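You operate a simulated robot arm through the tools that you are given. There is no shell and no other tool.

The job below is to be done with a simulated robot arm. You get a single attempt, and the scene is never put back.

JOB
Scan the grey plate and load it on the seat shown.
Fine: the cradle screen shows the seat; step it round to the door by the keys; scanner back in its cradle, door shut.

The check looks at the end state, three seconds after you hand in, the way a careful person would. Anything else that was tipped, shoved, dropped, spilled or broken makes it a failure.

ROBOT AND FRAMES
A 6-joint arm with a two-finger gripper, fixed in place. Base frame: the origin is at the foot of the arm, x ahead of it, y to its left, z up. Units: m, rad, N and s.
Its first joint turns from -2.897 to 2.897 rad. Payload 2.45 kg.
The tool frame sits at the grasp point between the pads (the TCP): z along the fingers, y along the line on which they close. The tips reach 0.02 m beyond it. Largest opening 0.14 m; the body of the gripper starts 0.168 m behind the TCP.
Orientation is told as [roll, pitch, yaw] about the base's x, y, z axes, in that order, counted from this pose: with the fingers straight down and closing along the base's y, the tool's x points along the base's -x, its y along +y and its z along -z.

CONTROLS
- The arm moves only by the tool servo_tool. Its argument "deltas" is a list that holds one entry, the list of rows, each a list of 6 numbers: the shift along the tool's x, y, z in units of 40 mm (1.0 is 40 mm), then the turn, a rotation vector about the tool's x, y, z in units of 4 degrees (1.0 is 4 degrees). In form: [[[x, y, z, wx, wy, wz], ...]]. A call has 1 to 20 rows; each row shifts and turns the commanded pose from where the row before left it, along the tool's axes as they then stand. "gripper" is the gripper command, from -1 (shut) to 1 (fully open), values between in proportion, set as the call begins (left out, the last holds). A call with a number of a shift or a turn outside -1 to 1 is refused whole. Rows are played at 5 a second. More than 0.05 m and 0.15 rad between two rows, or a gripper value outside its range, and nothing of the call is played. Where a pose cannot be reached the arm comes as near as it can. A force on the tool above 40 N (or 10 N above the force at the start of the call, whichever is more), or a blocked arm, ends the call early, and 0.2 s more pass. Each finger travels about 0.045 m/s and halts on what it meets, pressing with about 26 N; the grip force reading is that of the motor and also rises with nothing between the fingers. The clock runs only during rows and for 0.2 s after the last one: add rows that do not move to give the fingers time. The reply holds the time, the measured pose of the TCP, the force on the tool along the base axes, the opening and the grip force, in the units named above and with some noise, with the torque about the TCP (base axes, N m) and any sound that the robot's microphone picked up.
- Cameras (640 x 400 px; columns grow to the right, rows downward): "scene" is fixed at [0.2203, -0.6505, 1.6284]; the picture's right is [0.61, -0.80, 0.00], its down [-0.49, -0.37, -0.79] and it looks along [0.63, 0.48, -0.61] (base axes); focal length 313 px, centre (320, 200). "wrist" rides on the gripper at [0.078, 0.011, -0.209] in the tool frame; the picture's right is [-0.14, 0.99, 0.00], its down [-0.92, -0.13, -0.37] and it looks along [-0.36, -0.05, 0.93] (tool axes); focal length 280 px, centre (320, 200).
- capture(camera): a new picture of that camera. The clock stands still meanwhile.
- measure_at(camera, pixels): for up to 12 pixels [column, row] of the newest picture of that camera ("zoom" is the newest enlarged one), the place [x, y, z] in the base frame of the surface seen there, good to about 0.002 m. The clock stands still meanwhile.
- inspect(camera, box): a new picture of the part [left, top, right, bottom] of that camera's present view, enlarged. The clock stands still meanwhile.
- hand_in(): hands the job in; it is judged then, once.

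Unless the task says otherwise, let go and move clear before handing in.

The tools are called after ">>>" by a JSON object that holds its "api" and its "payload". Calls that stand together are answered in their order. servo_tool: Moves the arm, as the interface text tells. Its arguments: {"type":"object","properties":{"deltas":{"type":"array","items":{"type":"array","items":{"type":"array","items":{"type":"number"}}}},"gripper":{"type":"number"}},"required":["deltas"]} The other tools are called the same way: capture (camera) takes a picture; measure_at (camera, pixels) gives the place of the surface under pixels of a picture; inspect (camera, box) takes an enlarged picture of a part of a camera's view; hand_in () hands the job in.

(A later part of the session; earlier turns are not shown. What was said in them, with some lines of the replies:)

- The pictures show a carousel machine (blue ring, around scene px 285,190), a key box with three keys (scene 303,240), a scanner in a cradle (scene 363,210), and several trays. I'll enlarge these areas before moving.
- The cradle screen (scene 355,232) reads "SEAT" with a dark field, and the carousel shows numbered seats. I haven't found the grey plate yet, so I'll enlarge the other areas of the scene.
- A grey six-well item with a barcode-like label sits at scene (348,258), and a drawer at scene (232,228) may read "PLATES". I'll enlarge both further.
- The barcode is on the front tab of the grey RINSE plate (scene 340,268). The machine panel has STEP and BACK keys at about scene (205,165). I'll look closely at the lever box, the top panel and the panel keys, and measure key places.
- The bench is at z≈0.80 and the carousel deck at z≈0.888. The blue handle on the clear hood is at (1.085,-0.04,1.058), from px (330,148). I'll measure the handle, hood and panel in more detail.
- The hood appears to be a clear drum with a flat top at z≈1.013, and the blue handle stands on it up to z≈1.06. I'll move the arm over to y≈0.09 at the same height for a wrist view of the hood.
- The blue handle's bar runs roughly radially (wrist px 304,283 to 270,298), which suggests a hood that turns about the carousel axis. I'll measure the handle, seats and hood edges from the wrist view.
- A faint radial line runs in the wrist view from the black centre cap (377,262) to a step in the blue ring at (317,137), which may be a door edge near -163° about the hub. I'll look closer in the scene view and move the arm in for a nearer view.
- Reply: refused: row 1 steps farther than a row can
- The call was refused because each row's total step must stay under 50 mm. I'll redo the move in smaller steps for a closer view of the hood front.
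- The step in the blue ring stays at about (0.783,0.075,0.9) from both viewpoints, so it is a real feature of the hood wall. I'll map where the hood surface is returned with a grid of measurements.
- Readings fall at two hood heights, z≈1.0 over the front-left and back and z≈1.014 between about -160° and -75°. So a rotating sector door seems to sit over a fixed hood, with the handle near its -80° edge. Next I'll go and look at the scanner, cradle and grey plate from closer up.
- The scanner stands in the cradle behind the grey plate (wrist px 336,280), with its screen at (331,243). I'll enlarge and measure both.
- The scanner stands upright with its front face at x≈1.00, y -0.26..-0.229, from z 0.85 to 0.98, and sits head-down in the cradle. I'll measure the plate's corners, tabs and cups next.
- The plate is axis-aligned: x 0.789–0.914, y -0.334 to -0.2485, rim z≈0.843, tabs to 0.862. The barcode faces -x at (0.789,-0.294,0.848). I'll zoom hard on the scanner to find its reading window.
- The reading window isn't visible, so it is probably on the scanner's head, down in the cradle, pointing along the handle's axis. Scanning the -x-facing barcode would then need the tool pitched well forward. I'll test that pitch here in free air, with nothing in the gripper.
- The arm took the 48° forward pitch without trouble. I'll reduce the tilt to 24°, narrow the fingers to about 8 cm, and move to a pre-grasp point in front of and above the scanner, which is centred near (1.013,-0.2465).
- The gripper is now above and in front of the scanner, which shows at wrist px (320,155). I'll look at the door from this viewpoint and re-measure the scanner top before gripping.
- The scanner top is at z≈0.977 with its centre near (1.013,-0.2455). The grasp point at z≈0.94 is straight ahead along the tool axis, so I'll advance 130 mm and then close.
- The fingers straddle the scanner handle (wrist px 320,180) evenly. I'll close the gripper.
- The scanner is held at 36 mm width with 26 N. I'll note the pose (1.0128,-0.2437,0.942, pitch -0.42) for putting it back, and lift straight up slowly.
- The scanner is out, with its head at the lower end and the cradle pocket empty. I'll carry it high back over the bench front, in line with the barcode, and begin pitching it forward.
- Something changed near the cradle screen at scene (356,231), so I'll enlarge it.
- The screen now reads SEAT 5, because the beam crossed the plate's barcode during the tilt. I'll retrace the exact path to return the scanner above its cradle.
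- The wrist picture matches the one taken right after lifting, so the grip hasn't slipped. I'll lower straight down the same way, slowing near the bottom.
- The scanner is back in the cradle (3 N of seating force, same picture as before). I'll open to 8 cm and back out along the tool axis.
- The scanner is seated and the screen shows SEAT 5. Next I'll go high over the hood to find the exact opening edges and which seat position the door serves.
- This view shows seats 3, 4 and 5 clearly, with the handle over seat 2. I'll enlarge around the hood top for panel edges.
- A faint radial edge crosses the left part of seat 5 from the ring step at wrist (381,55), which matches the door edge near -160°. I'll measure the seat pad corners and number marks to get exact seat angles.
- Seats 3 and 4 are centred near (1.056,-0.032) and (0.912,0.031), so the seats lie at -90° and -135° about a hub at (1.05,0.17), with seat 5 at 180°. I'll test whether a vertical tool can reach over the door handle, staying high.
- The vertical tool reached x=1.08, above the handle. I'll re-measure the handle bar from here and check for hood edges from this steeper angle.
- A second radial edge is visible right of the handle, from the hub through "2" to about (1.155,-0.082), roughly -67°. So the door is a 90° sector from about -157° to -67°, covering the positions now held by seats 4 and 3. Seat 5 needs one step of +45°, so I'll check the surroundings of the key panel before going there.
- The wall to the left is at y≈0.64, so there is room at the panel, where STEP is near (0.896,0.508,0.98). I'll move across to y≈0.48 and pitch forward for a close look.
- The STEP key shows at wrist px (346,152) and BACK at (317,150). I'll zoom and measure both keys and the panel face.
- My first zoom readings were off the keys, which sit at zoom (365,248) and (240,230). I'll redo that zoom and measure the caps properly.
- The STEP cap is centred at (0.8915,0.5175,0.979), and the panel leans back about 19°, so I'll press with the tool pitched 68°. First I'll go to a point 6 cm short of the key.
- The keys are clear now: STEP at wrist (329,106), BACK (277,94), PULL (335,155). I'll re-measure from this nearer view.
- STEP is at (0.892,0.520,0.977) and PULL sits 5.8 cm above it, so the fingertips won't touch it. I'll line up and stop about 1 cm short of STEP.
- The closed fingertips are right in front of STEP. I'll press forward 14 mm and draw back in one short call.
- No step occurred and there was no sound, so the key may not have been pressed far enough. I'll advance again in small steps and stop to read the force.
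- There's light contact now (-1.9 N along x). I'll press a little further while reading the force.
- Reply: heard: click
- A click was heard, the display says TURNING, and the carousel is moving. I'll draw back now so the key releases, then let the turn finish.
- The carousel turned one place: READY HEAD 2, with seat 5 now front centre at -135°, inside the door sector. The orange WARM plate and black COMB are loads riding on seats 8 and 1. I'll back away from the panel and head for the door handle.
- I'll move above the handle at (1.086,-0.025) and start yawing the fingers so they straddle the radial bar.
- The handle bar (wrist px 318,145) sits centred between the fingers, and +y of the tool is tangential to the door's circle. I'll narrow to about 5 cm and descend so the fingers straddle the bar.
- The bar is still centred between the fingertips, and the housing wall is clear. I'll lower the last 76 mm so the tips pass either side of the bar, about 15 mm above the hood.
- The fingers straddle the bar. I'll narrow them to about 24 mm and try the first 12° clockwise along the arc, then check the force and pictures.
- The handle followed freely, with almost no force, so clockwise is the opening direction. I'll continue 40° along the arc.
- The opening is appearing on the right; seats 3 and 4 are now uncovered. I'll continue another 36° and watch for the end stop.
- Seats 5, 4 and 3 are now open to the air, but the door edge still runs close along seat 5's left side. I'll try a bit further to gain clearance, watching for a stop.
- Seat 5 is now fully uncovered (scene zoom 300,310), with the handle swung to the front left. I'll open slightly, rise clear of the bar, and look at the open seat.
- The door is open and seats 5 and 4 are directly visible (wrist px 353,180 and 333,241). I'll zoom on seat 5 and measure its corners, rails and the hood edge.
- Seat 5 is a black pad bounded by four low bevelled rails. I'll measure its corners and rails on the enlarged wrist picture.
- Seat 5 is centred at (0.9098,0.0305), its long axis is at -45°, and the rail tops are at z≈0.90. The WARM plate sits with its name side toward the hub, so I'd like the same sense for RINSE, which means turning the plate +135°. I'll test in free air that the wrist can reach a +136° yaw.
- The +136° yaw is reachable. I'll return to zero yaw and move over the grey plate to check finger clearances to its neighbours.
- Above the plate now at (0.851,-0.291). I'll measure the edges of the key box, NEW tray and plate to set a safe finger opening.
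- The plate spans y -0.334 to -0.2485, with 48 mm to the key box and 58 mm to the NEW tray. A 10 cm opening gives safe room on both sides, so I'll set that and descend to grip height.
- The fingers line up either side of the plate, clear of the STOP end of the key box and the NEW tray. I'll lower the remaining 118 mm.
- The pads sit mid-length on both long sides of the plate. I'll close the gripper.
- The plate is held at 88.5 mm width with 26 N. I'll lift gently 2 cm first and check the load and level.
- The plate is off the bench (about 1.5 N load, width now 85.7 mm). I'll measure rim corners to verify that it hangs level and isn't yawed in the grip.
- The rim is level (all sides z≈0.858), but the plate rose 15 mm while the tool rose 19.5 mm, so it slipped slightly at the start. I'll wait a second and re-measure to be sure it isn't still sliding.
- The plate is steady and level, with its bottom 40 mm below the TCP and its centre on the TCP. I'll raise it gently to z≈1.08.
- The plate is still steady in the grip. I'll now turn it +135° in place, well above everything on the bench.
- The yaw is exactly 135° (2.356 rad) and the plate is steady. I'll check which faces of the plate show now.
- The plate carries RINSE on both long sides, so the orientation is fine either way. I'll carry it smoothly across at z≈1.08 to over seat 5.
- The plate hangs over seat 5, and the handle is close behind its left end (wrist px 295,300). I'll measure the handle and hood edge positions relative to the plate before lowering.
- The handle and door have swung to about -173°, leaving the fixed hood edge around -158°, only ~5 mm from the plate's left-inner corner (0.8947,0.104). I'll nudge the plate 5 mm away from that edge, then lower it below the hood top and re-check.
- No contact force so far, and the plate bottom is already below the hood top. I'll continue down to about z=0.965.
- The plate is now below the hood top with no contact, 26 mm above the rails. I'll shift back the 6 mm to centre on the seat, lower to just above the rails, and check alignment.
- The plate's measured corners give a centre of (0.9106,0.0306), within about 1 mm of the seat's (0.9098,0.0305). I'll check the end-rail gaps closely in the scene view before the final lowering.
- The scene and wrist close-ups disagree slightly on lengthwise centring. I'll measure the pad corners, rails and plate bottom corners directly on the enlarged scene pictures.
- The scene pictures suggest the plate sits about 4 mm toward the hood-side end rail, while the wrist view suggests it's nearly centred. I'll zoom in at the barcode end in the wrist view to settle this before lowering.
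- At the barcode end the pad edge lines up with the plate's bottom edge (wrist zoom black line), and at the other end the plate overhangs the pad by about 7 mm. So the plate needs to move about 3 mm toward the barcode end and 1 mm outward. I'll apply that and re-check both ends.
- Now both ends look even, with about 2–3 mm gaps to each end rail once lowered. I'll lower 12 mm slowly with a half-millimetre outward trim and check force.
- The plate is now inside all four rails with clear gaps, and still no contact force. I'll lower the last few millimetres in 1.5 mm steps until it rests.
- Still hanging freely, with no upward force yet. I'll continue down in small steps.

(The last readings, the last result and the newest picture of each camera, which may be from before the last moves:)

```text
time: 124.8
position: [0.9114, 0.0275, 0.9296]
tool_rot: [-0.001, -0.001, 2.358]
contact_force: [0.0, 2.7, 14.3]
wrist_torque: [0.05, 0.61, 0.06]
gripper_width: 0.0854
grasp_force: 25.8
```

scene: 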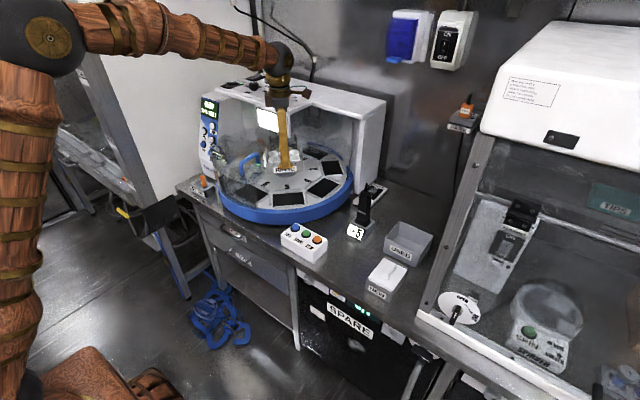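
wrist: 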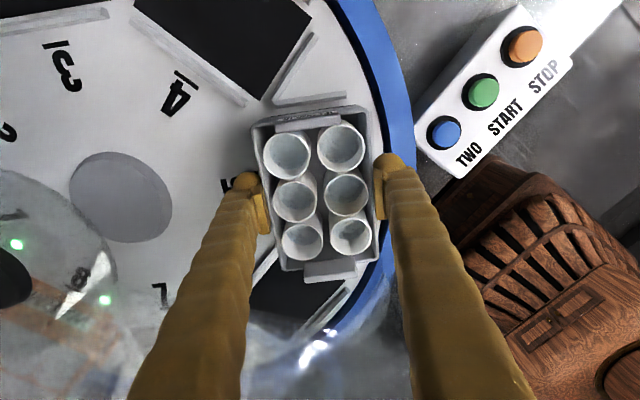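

14 N of upward force: the plate is resting on the seat pad at the expected height. I'll relieve the pressure slightly and open the fingers about 1 cm each side.

>>> {"api": "servo_tool", "payload": {"deltas": [[[0, 0, -0.015, 0, 0, 0], [0, 0, 0, 0, 0, 0]]]}}

>>> {"api": "servo_tool", "payload": {"deltas": [[[0, 0, 0, 0, 0, 0], [0, 0, 0, 0, 0, 0], [0, 0, 0, 0, 0, 0], [0, 0, 0, 0, 0, 0]]], "gripper": 0.5}}

>>> {"api": "inspect", "payload": {"camera": "scene", "box": [265, 175, 315, 212]}}

>>> {"api": "capture", "payload": {"camera": "wrist"}}

```text
time: 125.4
position: [0.9114, 0.0277, 0.9295]
tool_rot: [0.0, 0.0, 2.355]
contact_force: [3.1, 2.0, 11.7]
wrist_torque: [0.08, -0.06, 0.01]
gripper_width: 0.0852
grasp_force: 25.8
```

```text
time: 126.4
position: [0.912, 0.028, 0.9299]
tool_rot: [0.0, 0.001, 2.356]
contact_force: [0.1, 0.2, -0.1]
wrist_torque: [0.0, 0.01, -0.02]
gripper_width: 0.105
grasp_force: 0.0
```

```text
10.81 times, centred on (290, 194) of scene
```

zoom: 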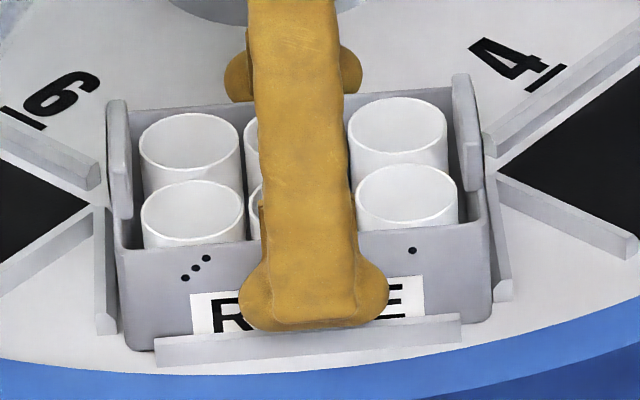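

```text
taken
```

wrist: 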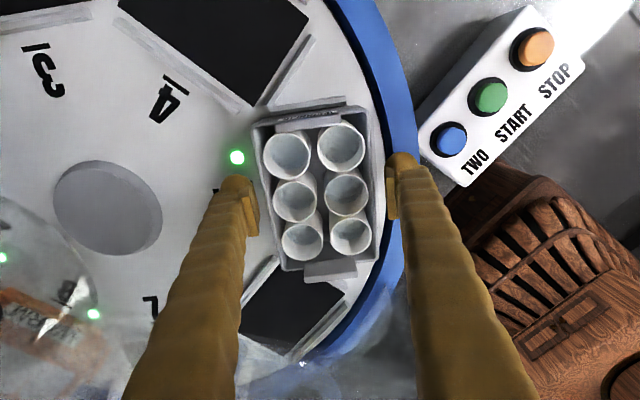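

A green light has come on beside seat 5 (wrist px 237,157), so the seat senses the plate. I'll rise straight up, slowly at first.

>>> {"api": "servo_tool", "payload": {"deltas": [[[0, 0, -0.3, 0, 0, 0], [0, 0, -0.4, 0, 0, 0], [0, 0, -0.5, 0, 0, 0], [0, 0, -0.7, 0, 0, 0], [0, 0, -0.9, 0, 0, 0], [0, 0, -0.9, 0, 0, 0], [0, 0, -0.9, 0, 0, 0], [0, 0, -0.9, 0, 0, 0], [0, 0, -0.9, 0, 0, 0], [0, 0, -0.9, 0, 0, 0], [0, 0, -0.7, 0, 0, 0], [0, 0, 0, 0, 0, 0]]]}}

>>> {"api": "capture", "payload": {"camera": "scene"}}

>>> {"api": "inspect", "payload": {"camera": "scene", "box": [220, 130, 350, 230]}}

>>> {"api": "inspect", "payload": {"camera": "scene", "box": [265, 175, 315, 212]}}

>>> {"api": "capture", "payload": {"camera": "wrist"}}

```text
time: 129.0
position: [0.9116, 0.0262, 1.251]
tool_rot: [0.001, 0.0, 2.355]
contact_force: [1.7, -0.5, 0.3]
wrist_torque: [0.01, -0.02, -0.02]
gripper_width: 0.105
grasp_force: 0.1
```

```text
taken
```

scene: 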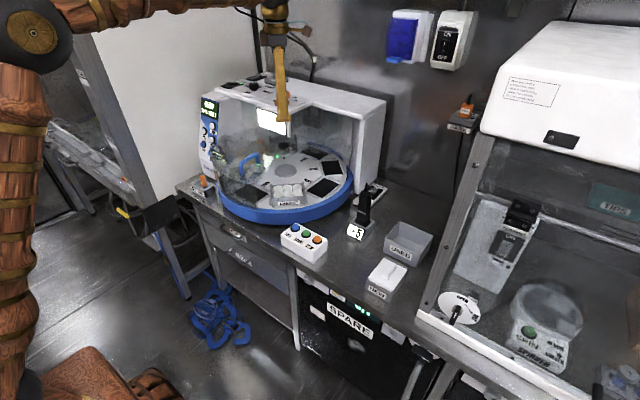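

```text
4.00 times, centred on (285, 180) of scene
```

zoom: 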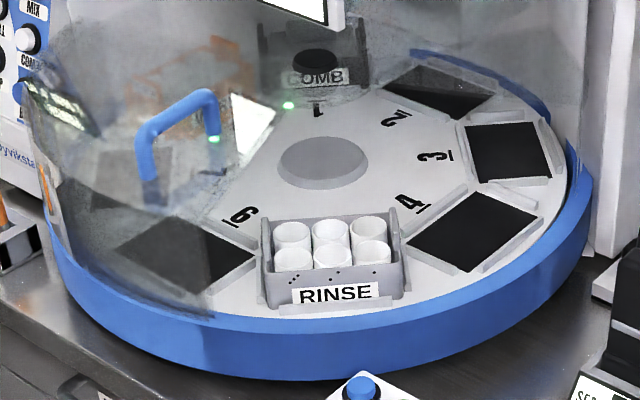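

```text
10.81 times, centred on (290, 194) of scene
```

zoom: 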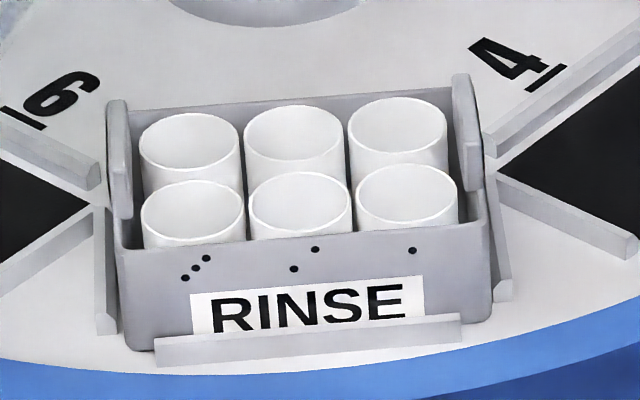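

```text
taken
```

wrist: 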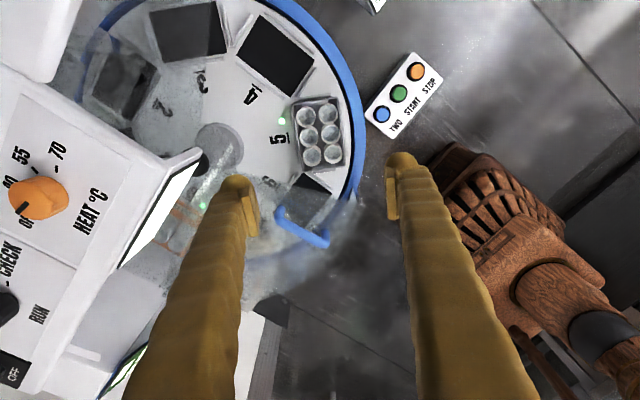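

The plate sits square in seat 5 with all cups upright and the seat light on. Now I'll shut the door, first turning the tool back to line up with the handle at about -173°.

>>> {"api": "servo_tool", "payload": {"deltas": [[[0, 0, 0, 0, 0, 1], [0, 0, 0, 0, 0, 1], [0, 0, 0, 0, 0, 1], [0, 0, 0, 0, 0, 1], [0, 0, 0, 0, 0, 1], [0, 0, 0, 0, 0, 1], [0, 0, 0, 0, 0, 1], [0, 0, 0, 0, 0, 1], [0, 0, 0, 0, 0, 1], [0, 0, 0, 0, 0, 1], [0, 0, 0, 0, 0, 1], [0, 0, 0, 0, 0, 1], [0, 0, 0, 0, 0, 1], [0, 0, 0, 0, 0, 1], [0, 0, 0, 0, 0, 1], [0, 0, 0, 0, 0, 1], [0, 0, 0, 0, 0, 1]]], "gripper": -0.286}}

>>> {"api": "servo_tool", "payload": {"deltas": [[[0, 0, 0, 0, 0, 1], [0, 0, 0, 0, 0, 1], [0, 0, 0, 0, 0, 1], [0, 0, 0, 0, 0, 1], [0, 0, 0, 0, 0, 1], [0, 0, 0, 0, 0, 1], [0, 0, 0, 0, 0, 1], [0, 0, 0, 0, 0, 1], [0, 0, 0, 0, 0, 1], [0, 0, 0, 0, 0, 1], [0, 0, 0, 0, 0, 1], [0, 0, 0, 0, 0, 1], [0, 0, 0, 0, 0, 1], [0, 0, 0, 0, 0, 1], [0, 0, 0, 0, 0, 1], [0, 0, 0, 0, 0, 0.125], [0.28, 0.8, 0, 0, 0, 0], [0.28, 0.8, 0, 0, 0, 0], [0.28, 0.8, 0, 0, 0, 0], [0.28, 0.79, 0, 0, 0, 0]]]}}

>>> {"api": "servo_tool", "payload": {"deltas": [[[0, 0, 0, 0, 0, 0], [0, 0, 0, 0, 0, 0]]]}}

>>> {"api": "capture", "payload": {"camera": "wrist"}}

>>> {"api": "measure_at", "payload": {"camera": "scene", "pixels": [[258, 156], [250, 158], [244, 163], [243, 170]]}}

```text
time: 132.6
position: [0.9121, 0.0276, 1.2504]
tool_rot: [-0.001, -0.001, 1.169]
contact_force: [0.3, -0.8, -0.3]
wrist_torque: [0.0, -0.03, -0.05]
gripper_width: 0.0501
grasp_force: 0.1
```

```text
time: 136.8
position: [0.8527, 0.1508, 1.2524]
tool_rot: [-0.001, -0.001, 0.113]
contact_force: [0.0, 0.7, -0.3]
wrist_torque: [-0.04, 0.01, -0.01]
gripper_width: 0.0499
grasp_force: 0.0
```

```text
time: 137.4
position: [0.8516, 0.1488, 1.2523]
tool_rot: [0.0, 0.0, 0.114]
contact_force: [-0.3, 0.3, -0.5]
wrist_torque: [0.02, -0.04, -0.01]
gripper_width: 0.0502
grasp_force: 0.1
```

```text
taken
```

wrist: 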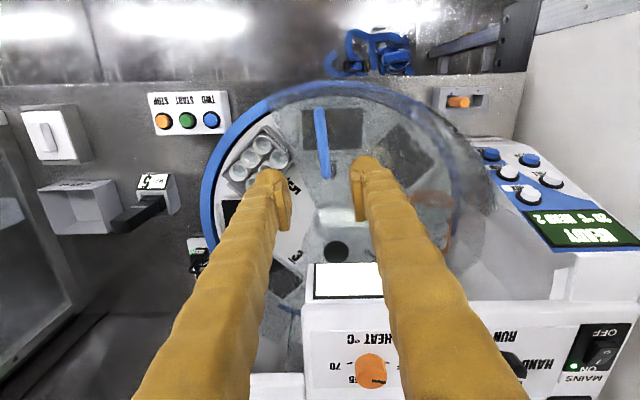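

```text
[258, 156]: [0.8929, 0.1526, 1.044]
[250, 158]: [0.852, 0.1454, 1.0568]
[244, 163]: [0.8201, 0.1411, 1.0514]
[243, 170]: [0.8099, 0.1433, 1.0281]
```

The handle bar (wrist px 322,143) is centred between the fingers. I'll descend to straddle it as before.

>>> {"api": "servo_tool", "payload": {"deltas": [[[0, 0, 0.8, 0, 0, 0], [0, 0, 0.8, 0, 0, 0], [0, 0, 0.8, 0, 0, 0], [0, 0, 0.7, 0, 0, 0], [0, 0, 0, 0, 0, 0]]]}}

>>> {"api": "capture", "payload": {"camera": "wrist"}}

>>> {"api": "inspect", "payload": {"camera": "scene", "box": [210, 110, 310, 190]}}

```text
time: 138.6
position: [0.8524, 0.1484, 1.1264]
tool_rot: [-0.001, -0.001, 0.114]
contact_force: [-0.4, 0.9, 0.3]
wrist_torque: [0.01, 0.04, 0.01]
gripper_width: 0.05
grasp_force: 0.0
```

```text
taken
```

wrist: 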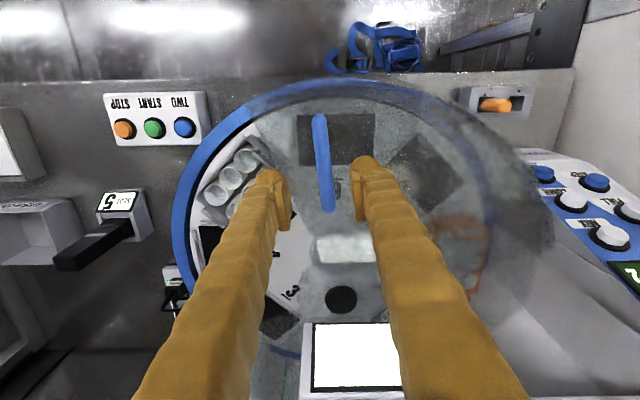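

```text
5.00 times, centred on (260, 150) of scene
```

zoom: 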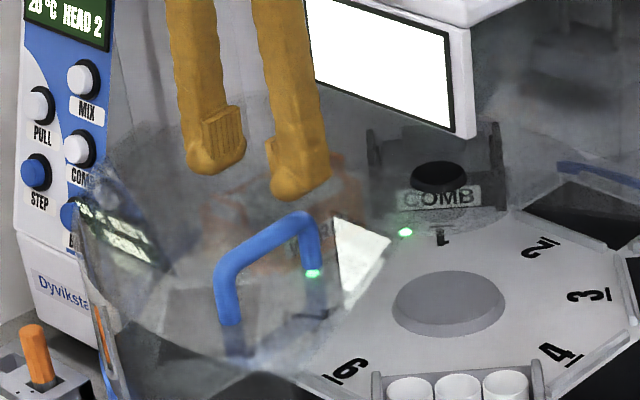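

Everything lines up. I'll lower the last 75 mm, narrow the fingers on the bar, and start swinging the door back counter-clockwise.

>>> {"api": "servo_tool", "payload": {"deltas": [[[0, 0, 0.6, 0, 0, 0], [0, 0, 0.6, 0, 0, 0], [0, 0, 0.4, 0, 0, 0], [0, 0, 0.27, 0, 0, 0], [0, 0, 0, 0, 0, 0]]]}}

>>> {"api": "servo_tool", "payload": {"deltas": [[[0, 0, 0, 0, 0, 0], [0, 0, 0, 0, 0, 0], [0, 0, 0, 0, 0, 0], [-0.0123, -0.352, 0, 0, 0, -1], [-0.0123, -0.352, 0, 0, 0, -1], [-0.0123, -0.352, 0, 0, 0, -1], [0, 0, 0, 0, 0, 0]]], "gripper": -0.657}}

>>> {"api": "capture", "payload": {"camera": "wrist"}}

>>> {"api": "inspect", "payload": {"camera": "scene", "box": [200, 90, 390, 230]}}

```text
time: 139.8
position: [0.8531, 0.1488, 1.0511]
tool_rot: [0.0, -0.001, 0.112]
contact_force: [0.2, 0.5, -0.3]
wrist_torque: [0.02, 0.02, -0.01]
gripper_width: 0.0501
grasp_force: 0.0
```

```text
time: 141.4
position: [0.8624, 0.1069, 1.0539]
tool_rot: [0.0, 0.001, 0.324]
contact_force: [-0.4, 0.3, -0.5]
wrist_torque: [0.02, 0.01, 0.0]
gripper_width: 0.024
grasp_force: 0.0
```

```text
taken
```

wrist: 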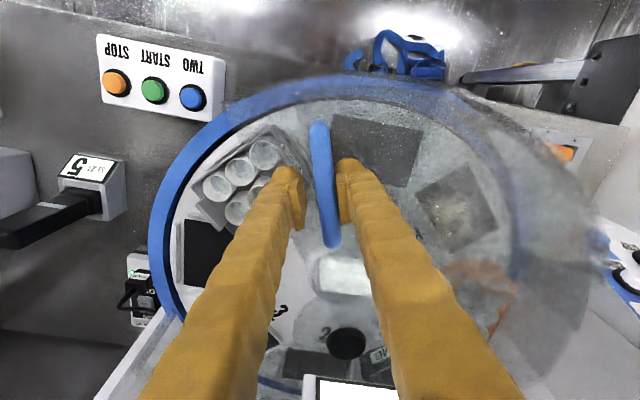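

```text
2.86 times, centred on (295, 160) of scene
```

zoom: 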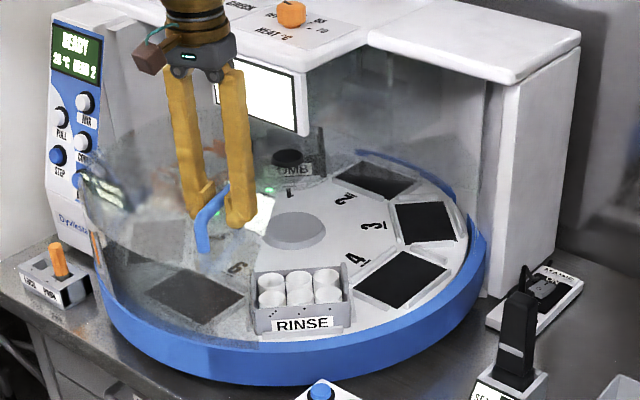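

The handle is following with no resistance. I'll continue 60° counter-clockwise along the arc.

>>> {"api": "servo_tool", "payload": {"deltas": [[[-0.0123, -0.352, 0, 0, 0, -1], [-0.0123, -0.352, 0, 0, 0, -1], [-0.0123, -0.352, 0, 0, 0, -1], [-0.0123, -0.352, 0, 0, 0, -1], [-0.0123, -0.352, 0, 0, 0, -1], [-0.0123, -0.352, 0, 0, 0, -1], [-0.0123, -0.352, 0, 0, 0, -1], [-0.0123, -0.352, 0, 0, 0, -1], [-0.0123, -0.352, 0, 0, 0, -1], [-0.0123, -0.352, 0, 0, 0, -1], [-0.0123, -0.352, 0, 0, 0, -1], [-0.0123, -0.352, 0, 0, 0, -1], [-0.0123, -0.352, 0, 0, 0, -1], [-0.0123, -0.352, 0, 0, 0, -1], [-0.0123, -0.352, 0, 0, 0, -1], [0, 0, 0, 0, 0, 0]]]}}

>>> {"api": "capture", "payload": {"camera": "wrist"}}

>>> {"api": "inspect", "payload": {"camera": "scene", "box": [200, 90, 390, 230]}}

```text
time: 144.8
position: [1.0126, -0.0267, 1.0519]
tool_rot: [-0.001, 0.0, 1.372]
contact_force: [-0.5, 0.2, -0.8]
wrist_torque: [-0.02, 0.01, 0.02]
gripper_width: 0.024
grasp_force: 0.1
```

```text
taken
```

wrist: 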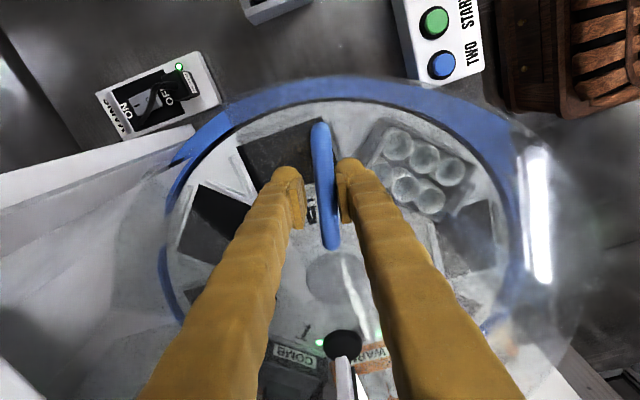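

```text
2.86 times, centred on (295, 160) of scene
```

zoom: 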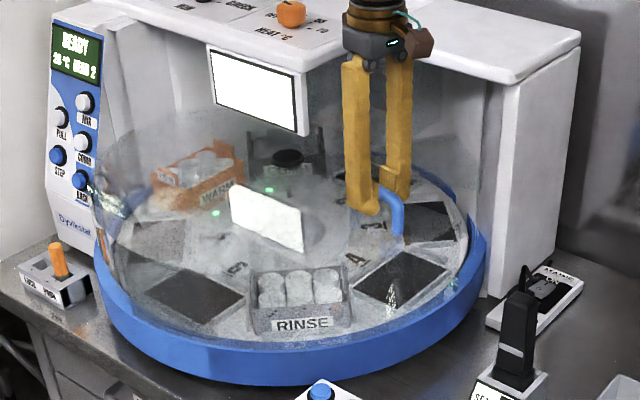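

The door is nearly round; the tool is at about -101° and the closed position is at -79°. I'll go 20° more, then finish in small steps watching the force.

>>> {"api": "servo_tool", "payload": {"deltas": [[[-0.0123, -0.352, 0, 0, 0, -1], [-0.0123, -0.352, 0, 0, 0, -1], [-0.0123, -0.352, 0, 0, 0, -1], [-0.0123, -0.352, 0, 0, 0, -1], [-0.0123, -0.352, 0, 0, 0, -1], [0, 0, 0, 0, 0, 0]]]}}

>>> {"api": "capture", "payload": {"camera": "wrist"}}

>>> {"api": "measure_at", "payload": {"camera": "wrist", "pixels": [[318, 140], [320, 160], [322, 180], [325, 210], [328, 235]]}}

```text
time: 146.2
position: [1.0841, -0.0269, 1.0513]
tool_rot: [-0.001, 0.0, 1.72]
contact_force: [3.0, 0.8, 1.5]
wrist_torque: [-0.03, -0.01, 0.05]
gripper_width: 0.0253
grasp_force: 1.1
```

```text
taken
```

wrist: 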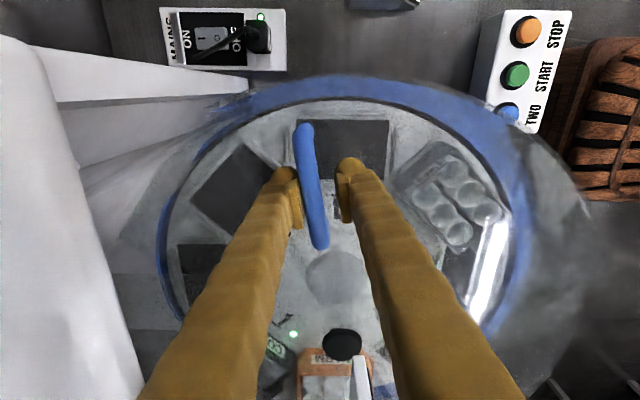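

```text
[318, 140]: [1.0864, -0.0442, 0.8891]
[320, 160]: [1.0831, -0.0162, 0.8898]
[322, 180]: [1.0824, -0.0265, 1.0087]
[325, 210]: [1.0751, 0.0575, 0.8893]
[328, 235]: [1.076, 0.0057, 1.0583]
```

The bar has moved ahead against the other finger (wrist px 308,180), as if a catch drew the door shut. I'll open the fingers to 5 cm so it can settle freely, and look.

>>> {"api": "servo_tool", "payload": {"deltas": [[[0, 0, 0, 0, 0, 0], [0, 0, 0, 0, 0, 0], [0, 0, 0, 0, 0, 0], [0, 0, 0, 0, 0, 0]]], "gripper": -0.286}}

>>> {"api": "capture", "payload": {"camera": "wrist"}}

>>> {"api": "measure_at", "payload": {"camera": "wrist", "pixels": [[304, 135], [306, 150], [308, 165], [311, 180], [314, 200], [318, 225], [320, 240]]}}

>>> {"api": "inspect", "payload": {"camera": "scene", "box": [280, 90, 380, 200]}}

```text
time: 147.2
position: [1.0826, -0.028, 1.0524]
tool_rot: [0.0, -0.001, 1.719]
contact_force: [0.5, 1.0, 0.0]
wrist_torque: [0.01, -0.03, 0.0]
gripper_width: 0.0502
grasp_force: 0.0
```

```text
taken
```

wrist: 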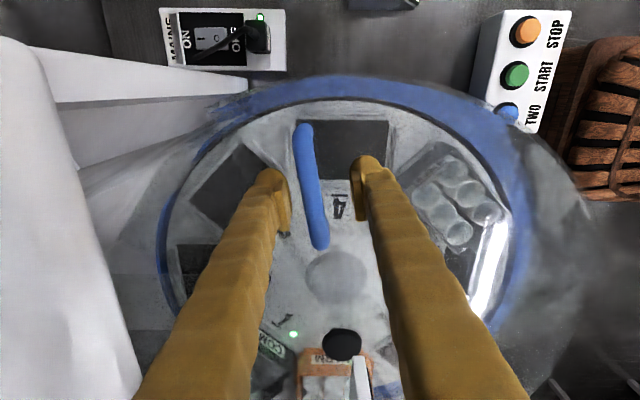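

```text
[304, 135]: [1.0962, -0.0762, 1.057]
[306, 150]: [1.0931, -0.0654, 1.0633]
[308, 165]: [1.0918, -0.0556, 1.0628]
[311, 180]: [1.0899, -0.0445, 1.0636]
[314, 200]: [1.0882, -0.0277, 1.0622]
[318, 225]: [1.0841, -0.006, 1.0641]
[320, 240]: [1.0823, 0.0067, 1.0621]
```

```text
3.64 times, centred on (330, 145) of scene
```

zoom: 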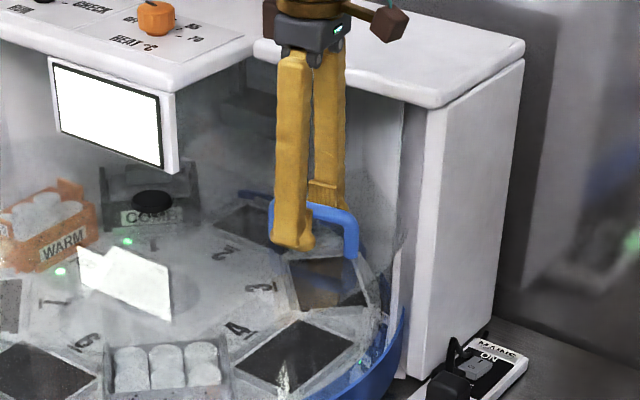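

The bar is back at (1.0882,-0.0277), the same as its original closed position to within about 1 mm. I'll lift straight off the handle.

>>> {"api": "servo_tool", "payload": {"deltas": [[[0, 0, -0.5, 0, 0, 0], [0, 0, -0.8, 0, 0, 0], [0, 0, -0.9, 0, 0, 0], [0, 0, -0.9, 0, 0, 0], [0, 0, -0.9, 0, 0, 0], [0, 0, -0.9, 0, 0, 0], [0, 0, 0, 0, 0, 0]]]}}

>>> {"api": "servo_tool", "payload": {"deltas": [[[0, 0, 0, 0, 0, 1], [0, 0, 0, 0, 0, 1], [0, 0, 0, 0, 0, 1], [0, 0, 0, 0, 0, 1], [0, 0, 0, 0, 0, 1], [0, 0, 0, 0, 0, 1], [0, 0, 0, 0, 0, 1], [0, 0, 0, 0, 0, 1], [0, 0, 0, 0, 0, 1], [0, 0, 0, 0, 0, 1], [0, 0, 0, 0, 0, 1], [0, 0, 0, 0, 0, 1], [0, 0, 0, 0, 0, 1], [0, 0, 0, 0, 0, 1], [0, 0, 0, 0, 0, 1], [0, 0, 0, 0, 0, 1], [0, 0, 0, 0, 0, 1], [0, 0, 0, 0, 0, 1], [0, 0, 0, 0, 0, 1], [0, 0, 0, 0, 0, 1]]]}}

>>> {"api": "capture", "payload": {"camera": "scene"}}

>>> {"api": "capture", "payload": {"camera": "wrist"}}

>>> {"api": "inspect", "payload": {"camera": "scene", "box": [190, 90, 390, 240]}}

```text
time: 148.8
position: [1.0843, -0.0288, 1.2484]
tool_rot: [-0.001, 0.0, 1.72]
contact_force: [-0.1, 0.0, 0.2]
wrist_torque: [0.04, -0.02, -0.01]
gripper_width: 0.05
grasp_force: 0.1
```

```text
time: 153.0
position: [1.0828, -0.0266, 1.2481]
tool_rot: [0.0, 0.001, 0.322]
contact_force: [0.1, 0.0, 0.1]
wrist_torque: [-0.03, 0.02, -0.02]
gripper_width: 0.0501
grasp_force: 0.0
```

```text
taken
```

scene: 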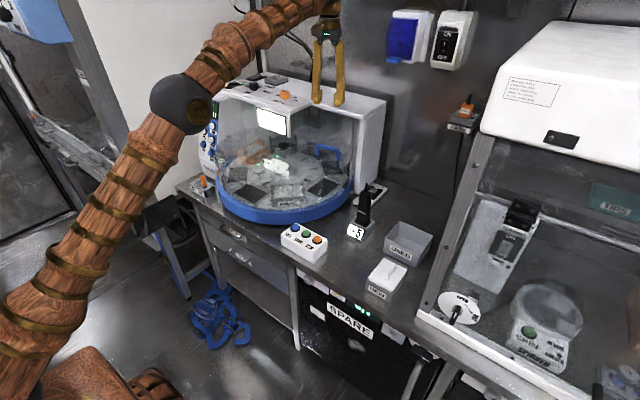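

```text
taken
```

wrist: 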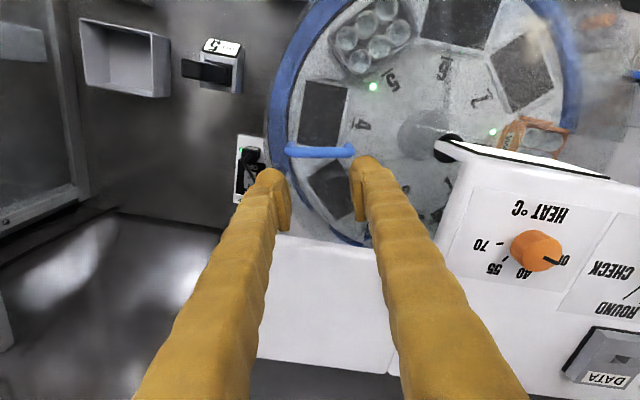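

```text
2.67 times, centred on (290, 165) of scene
```

zoom: 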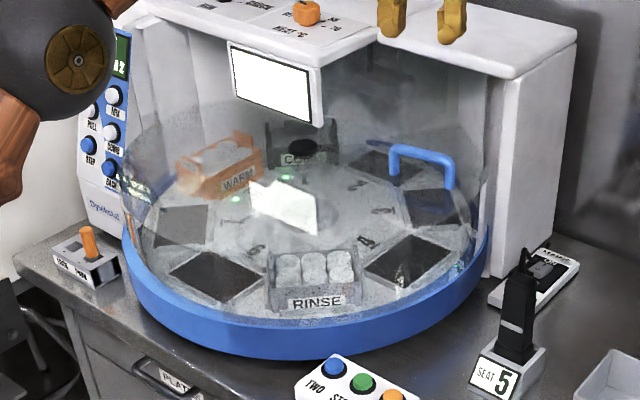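

The door is shut over the RINSE plate, and the scanner stands in its cradle with SEAT 5 on the screen. I'll retreat to the starting area and do a last check of the display, door edges and bench.

>>> {"api": "servo_tool", "payload": {"deltas": [[[0, 0, 0, 0, 0, 1], [0, 0, 0, 0, 0, 1], [0, 0, 0, 0, 0, 1], [0, 0, 0, 0, 0, 1], [0, 0, 0, 0, 0, 0.6], [0.9, 0, -0.1, 0, 0, 0], [0.9, 0, -0.1, 0, 0, 0], [0.9, 0, -0.1, 0, 0, 0], [0.9, 0, -0.1, 0, 0, 0], [0.9, 0, -0.1, 0, 0, 0], [0.9, 0, -0.1, 0, 0, 0], [0.9, 0, -0.1, 0, 0, 0], [0.9, 0, -0.1, 0, 0, 0], [0, 0, 0, 0, 0, 0]]]}}

>>> {"api": "capture", "payload": {"camera": "wrist"}}

>>> {"api": "inspect", "payload": {"camera": "wrist", "box": [280, 60, 520, 300]}}

>>> {"api": "inspect", "payload": {"camera": "scene", "box": [190, 90, 390, 240]}}

>>> {"api": "inspect", "payload": {"camera": "scene", "box": [190, 90, 240, 170]}}

>>> {"api": "inspect", "payload": {"camera": "scene", "box": [330, 170, 440, 310]}}

```text
time: 156.0
position: [0.7954, -0.0275, 1.2779]
tool_rot: [0.0, -0.001, 0.003]
contact_force: [-0.3, 0.1, 0.8]
wrist_torque: [0.01, 0.01, -0.01]
gripper_width: 0.0501
grasp_force: 0.0
```

```text
taken
```

wrist: 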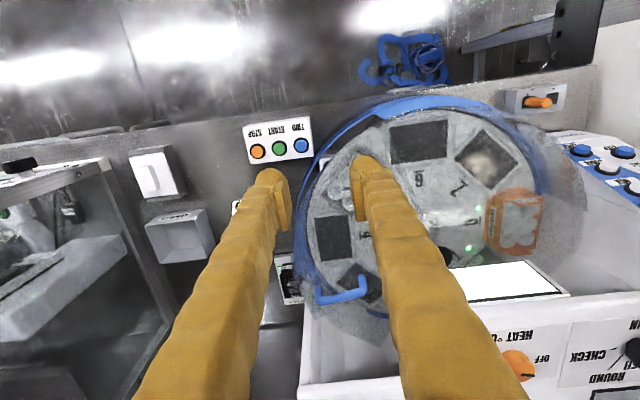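

```text
1.67 times, centred on (400, 180) of wrist
```

zoom: 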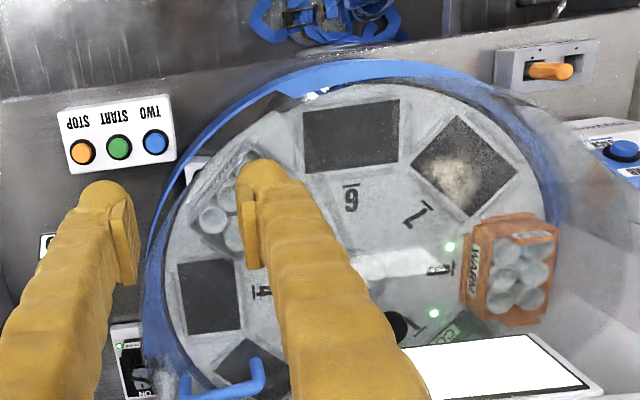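

```text
2.67 times, centred on (290, 165) of scene
```

zoom: 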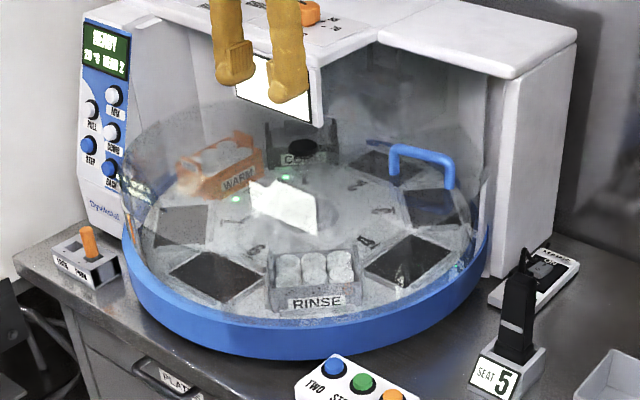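

```text
5.00 times, centred on (215, 130) of scene
```

zoom: 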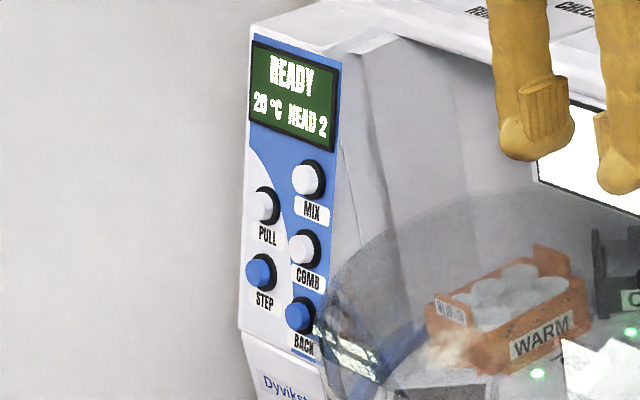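

```text
2.86 times, centred on (385, 240) of scene
```

zoom: 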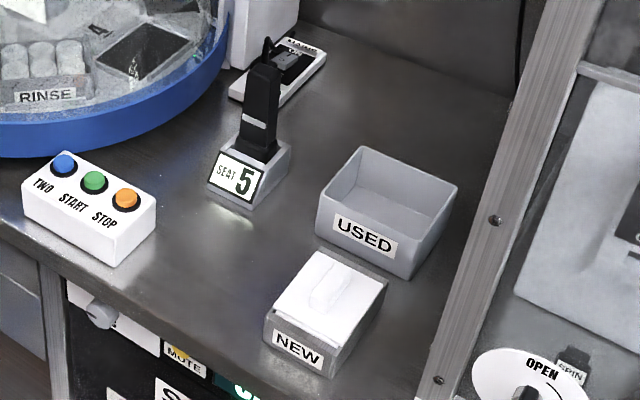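

Final check: the display reads READY, HEAD 2. The RINSE plate sits in seat 5 behind the shut door, whose handle is back at its original place. The scanner is in its cradle showing SEAT 5, and the bench is undisturbed. The arm is clear, so I'm handing in.

>>> {"api": "hand_in", "payload": {}}

```text
The job is handed in.
```

The grey RINSE plate is scanned and loaded on seat 5, the seat the cradle screen showed. I've handed the job in, but no verdict came back.

- **Scan:** the cradle screen changed to SEAT 5 when the scanner passed over the plate's barcode. The scanner is back upright in its cradle.
- **Carousel:** one press of STEP brought seat 5 round to the door. The panel reads READY, HEAD 2.
- **Plate:** it sits level inside the four rails with the cups upright. The light beside seat 5 came on when it was set down.
- **Door:** it drew itself shut over the last few degrees. The handle is back where it started to within about 1–2 mm; I did not push it further to test for a stop.

Nothing else on the bench looked moved in the last pictures. The gripper is empty and clear of the machine.
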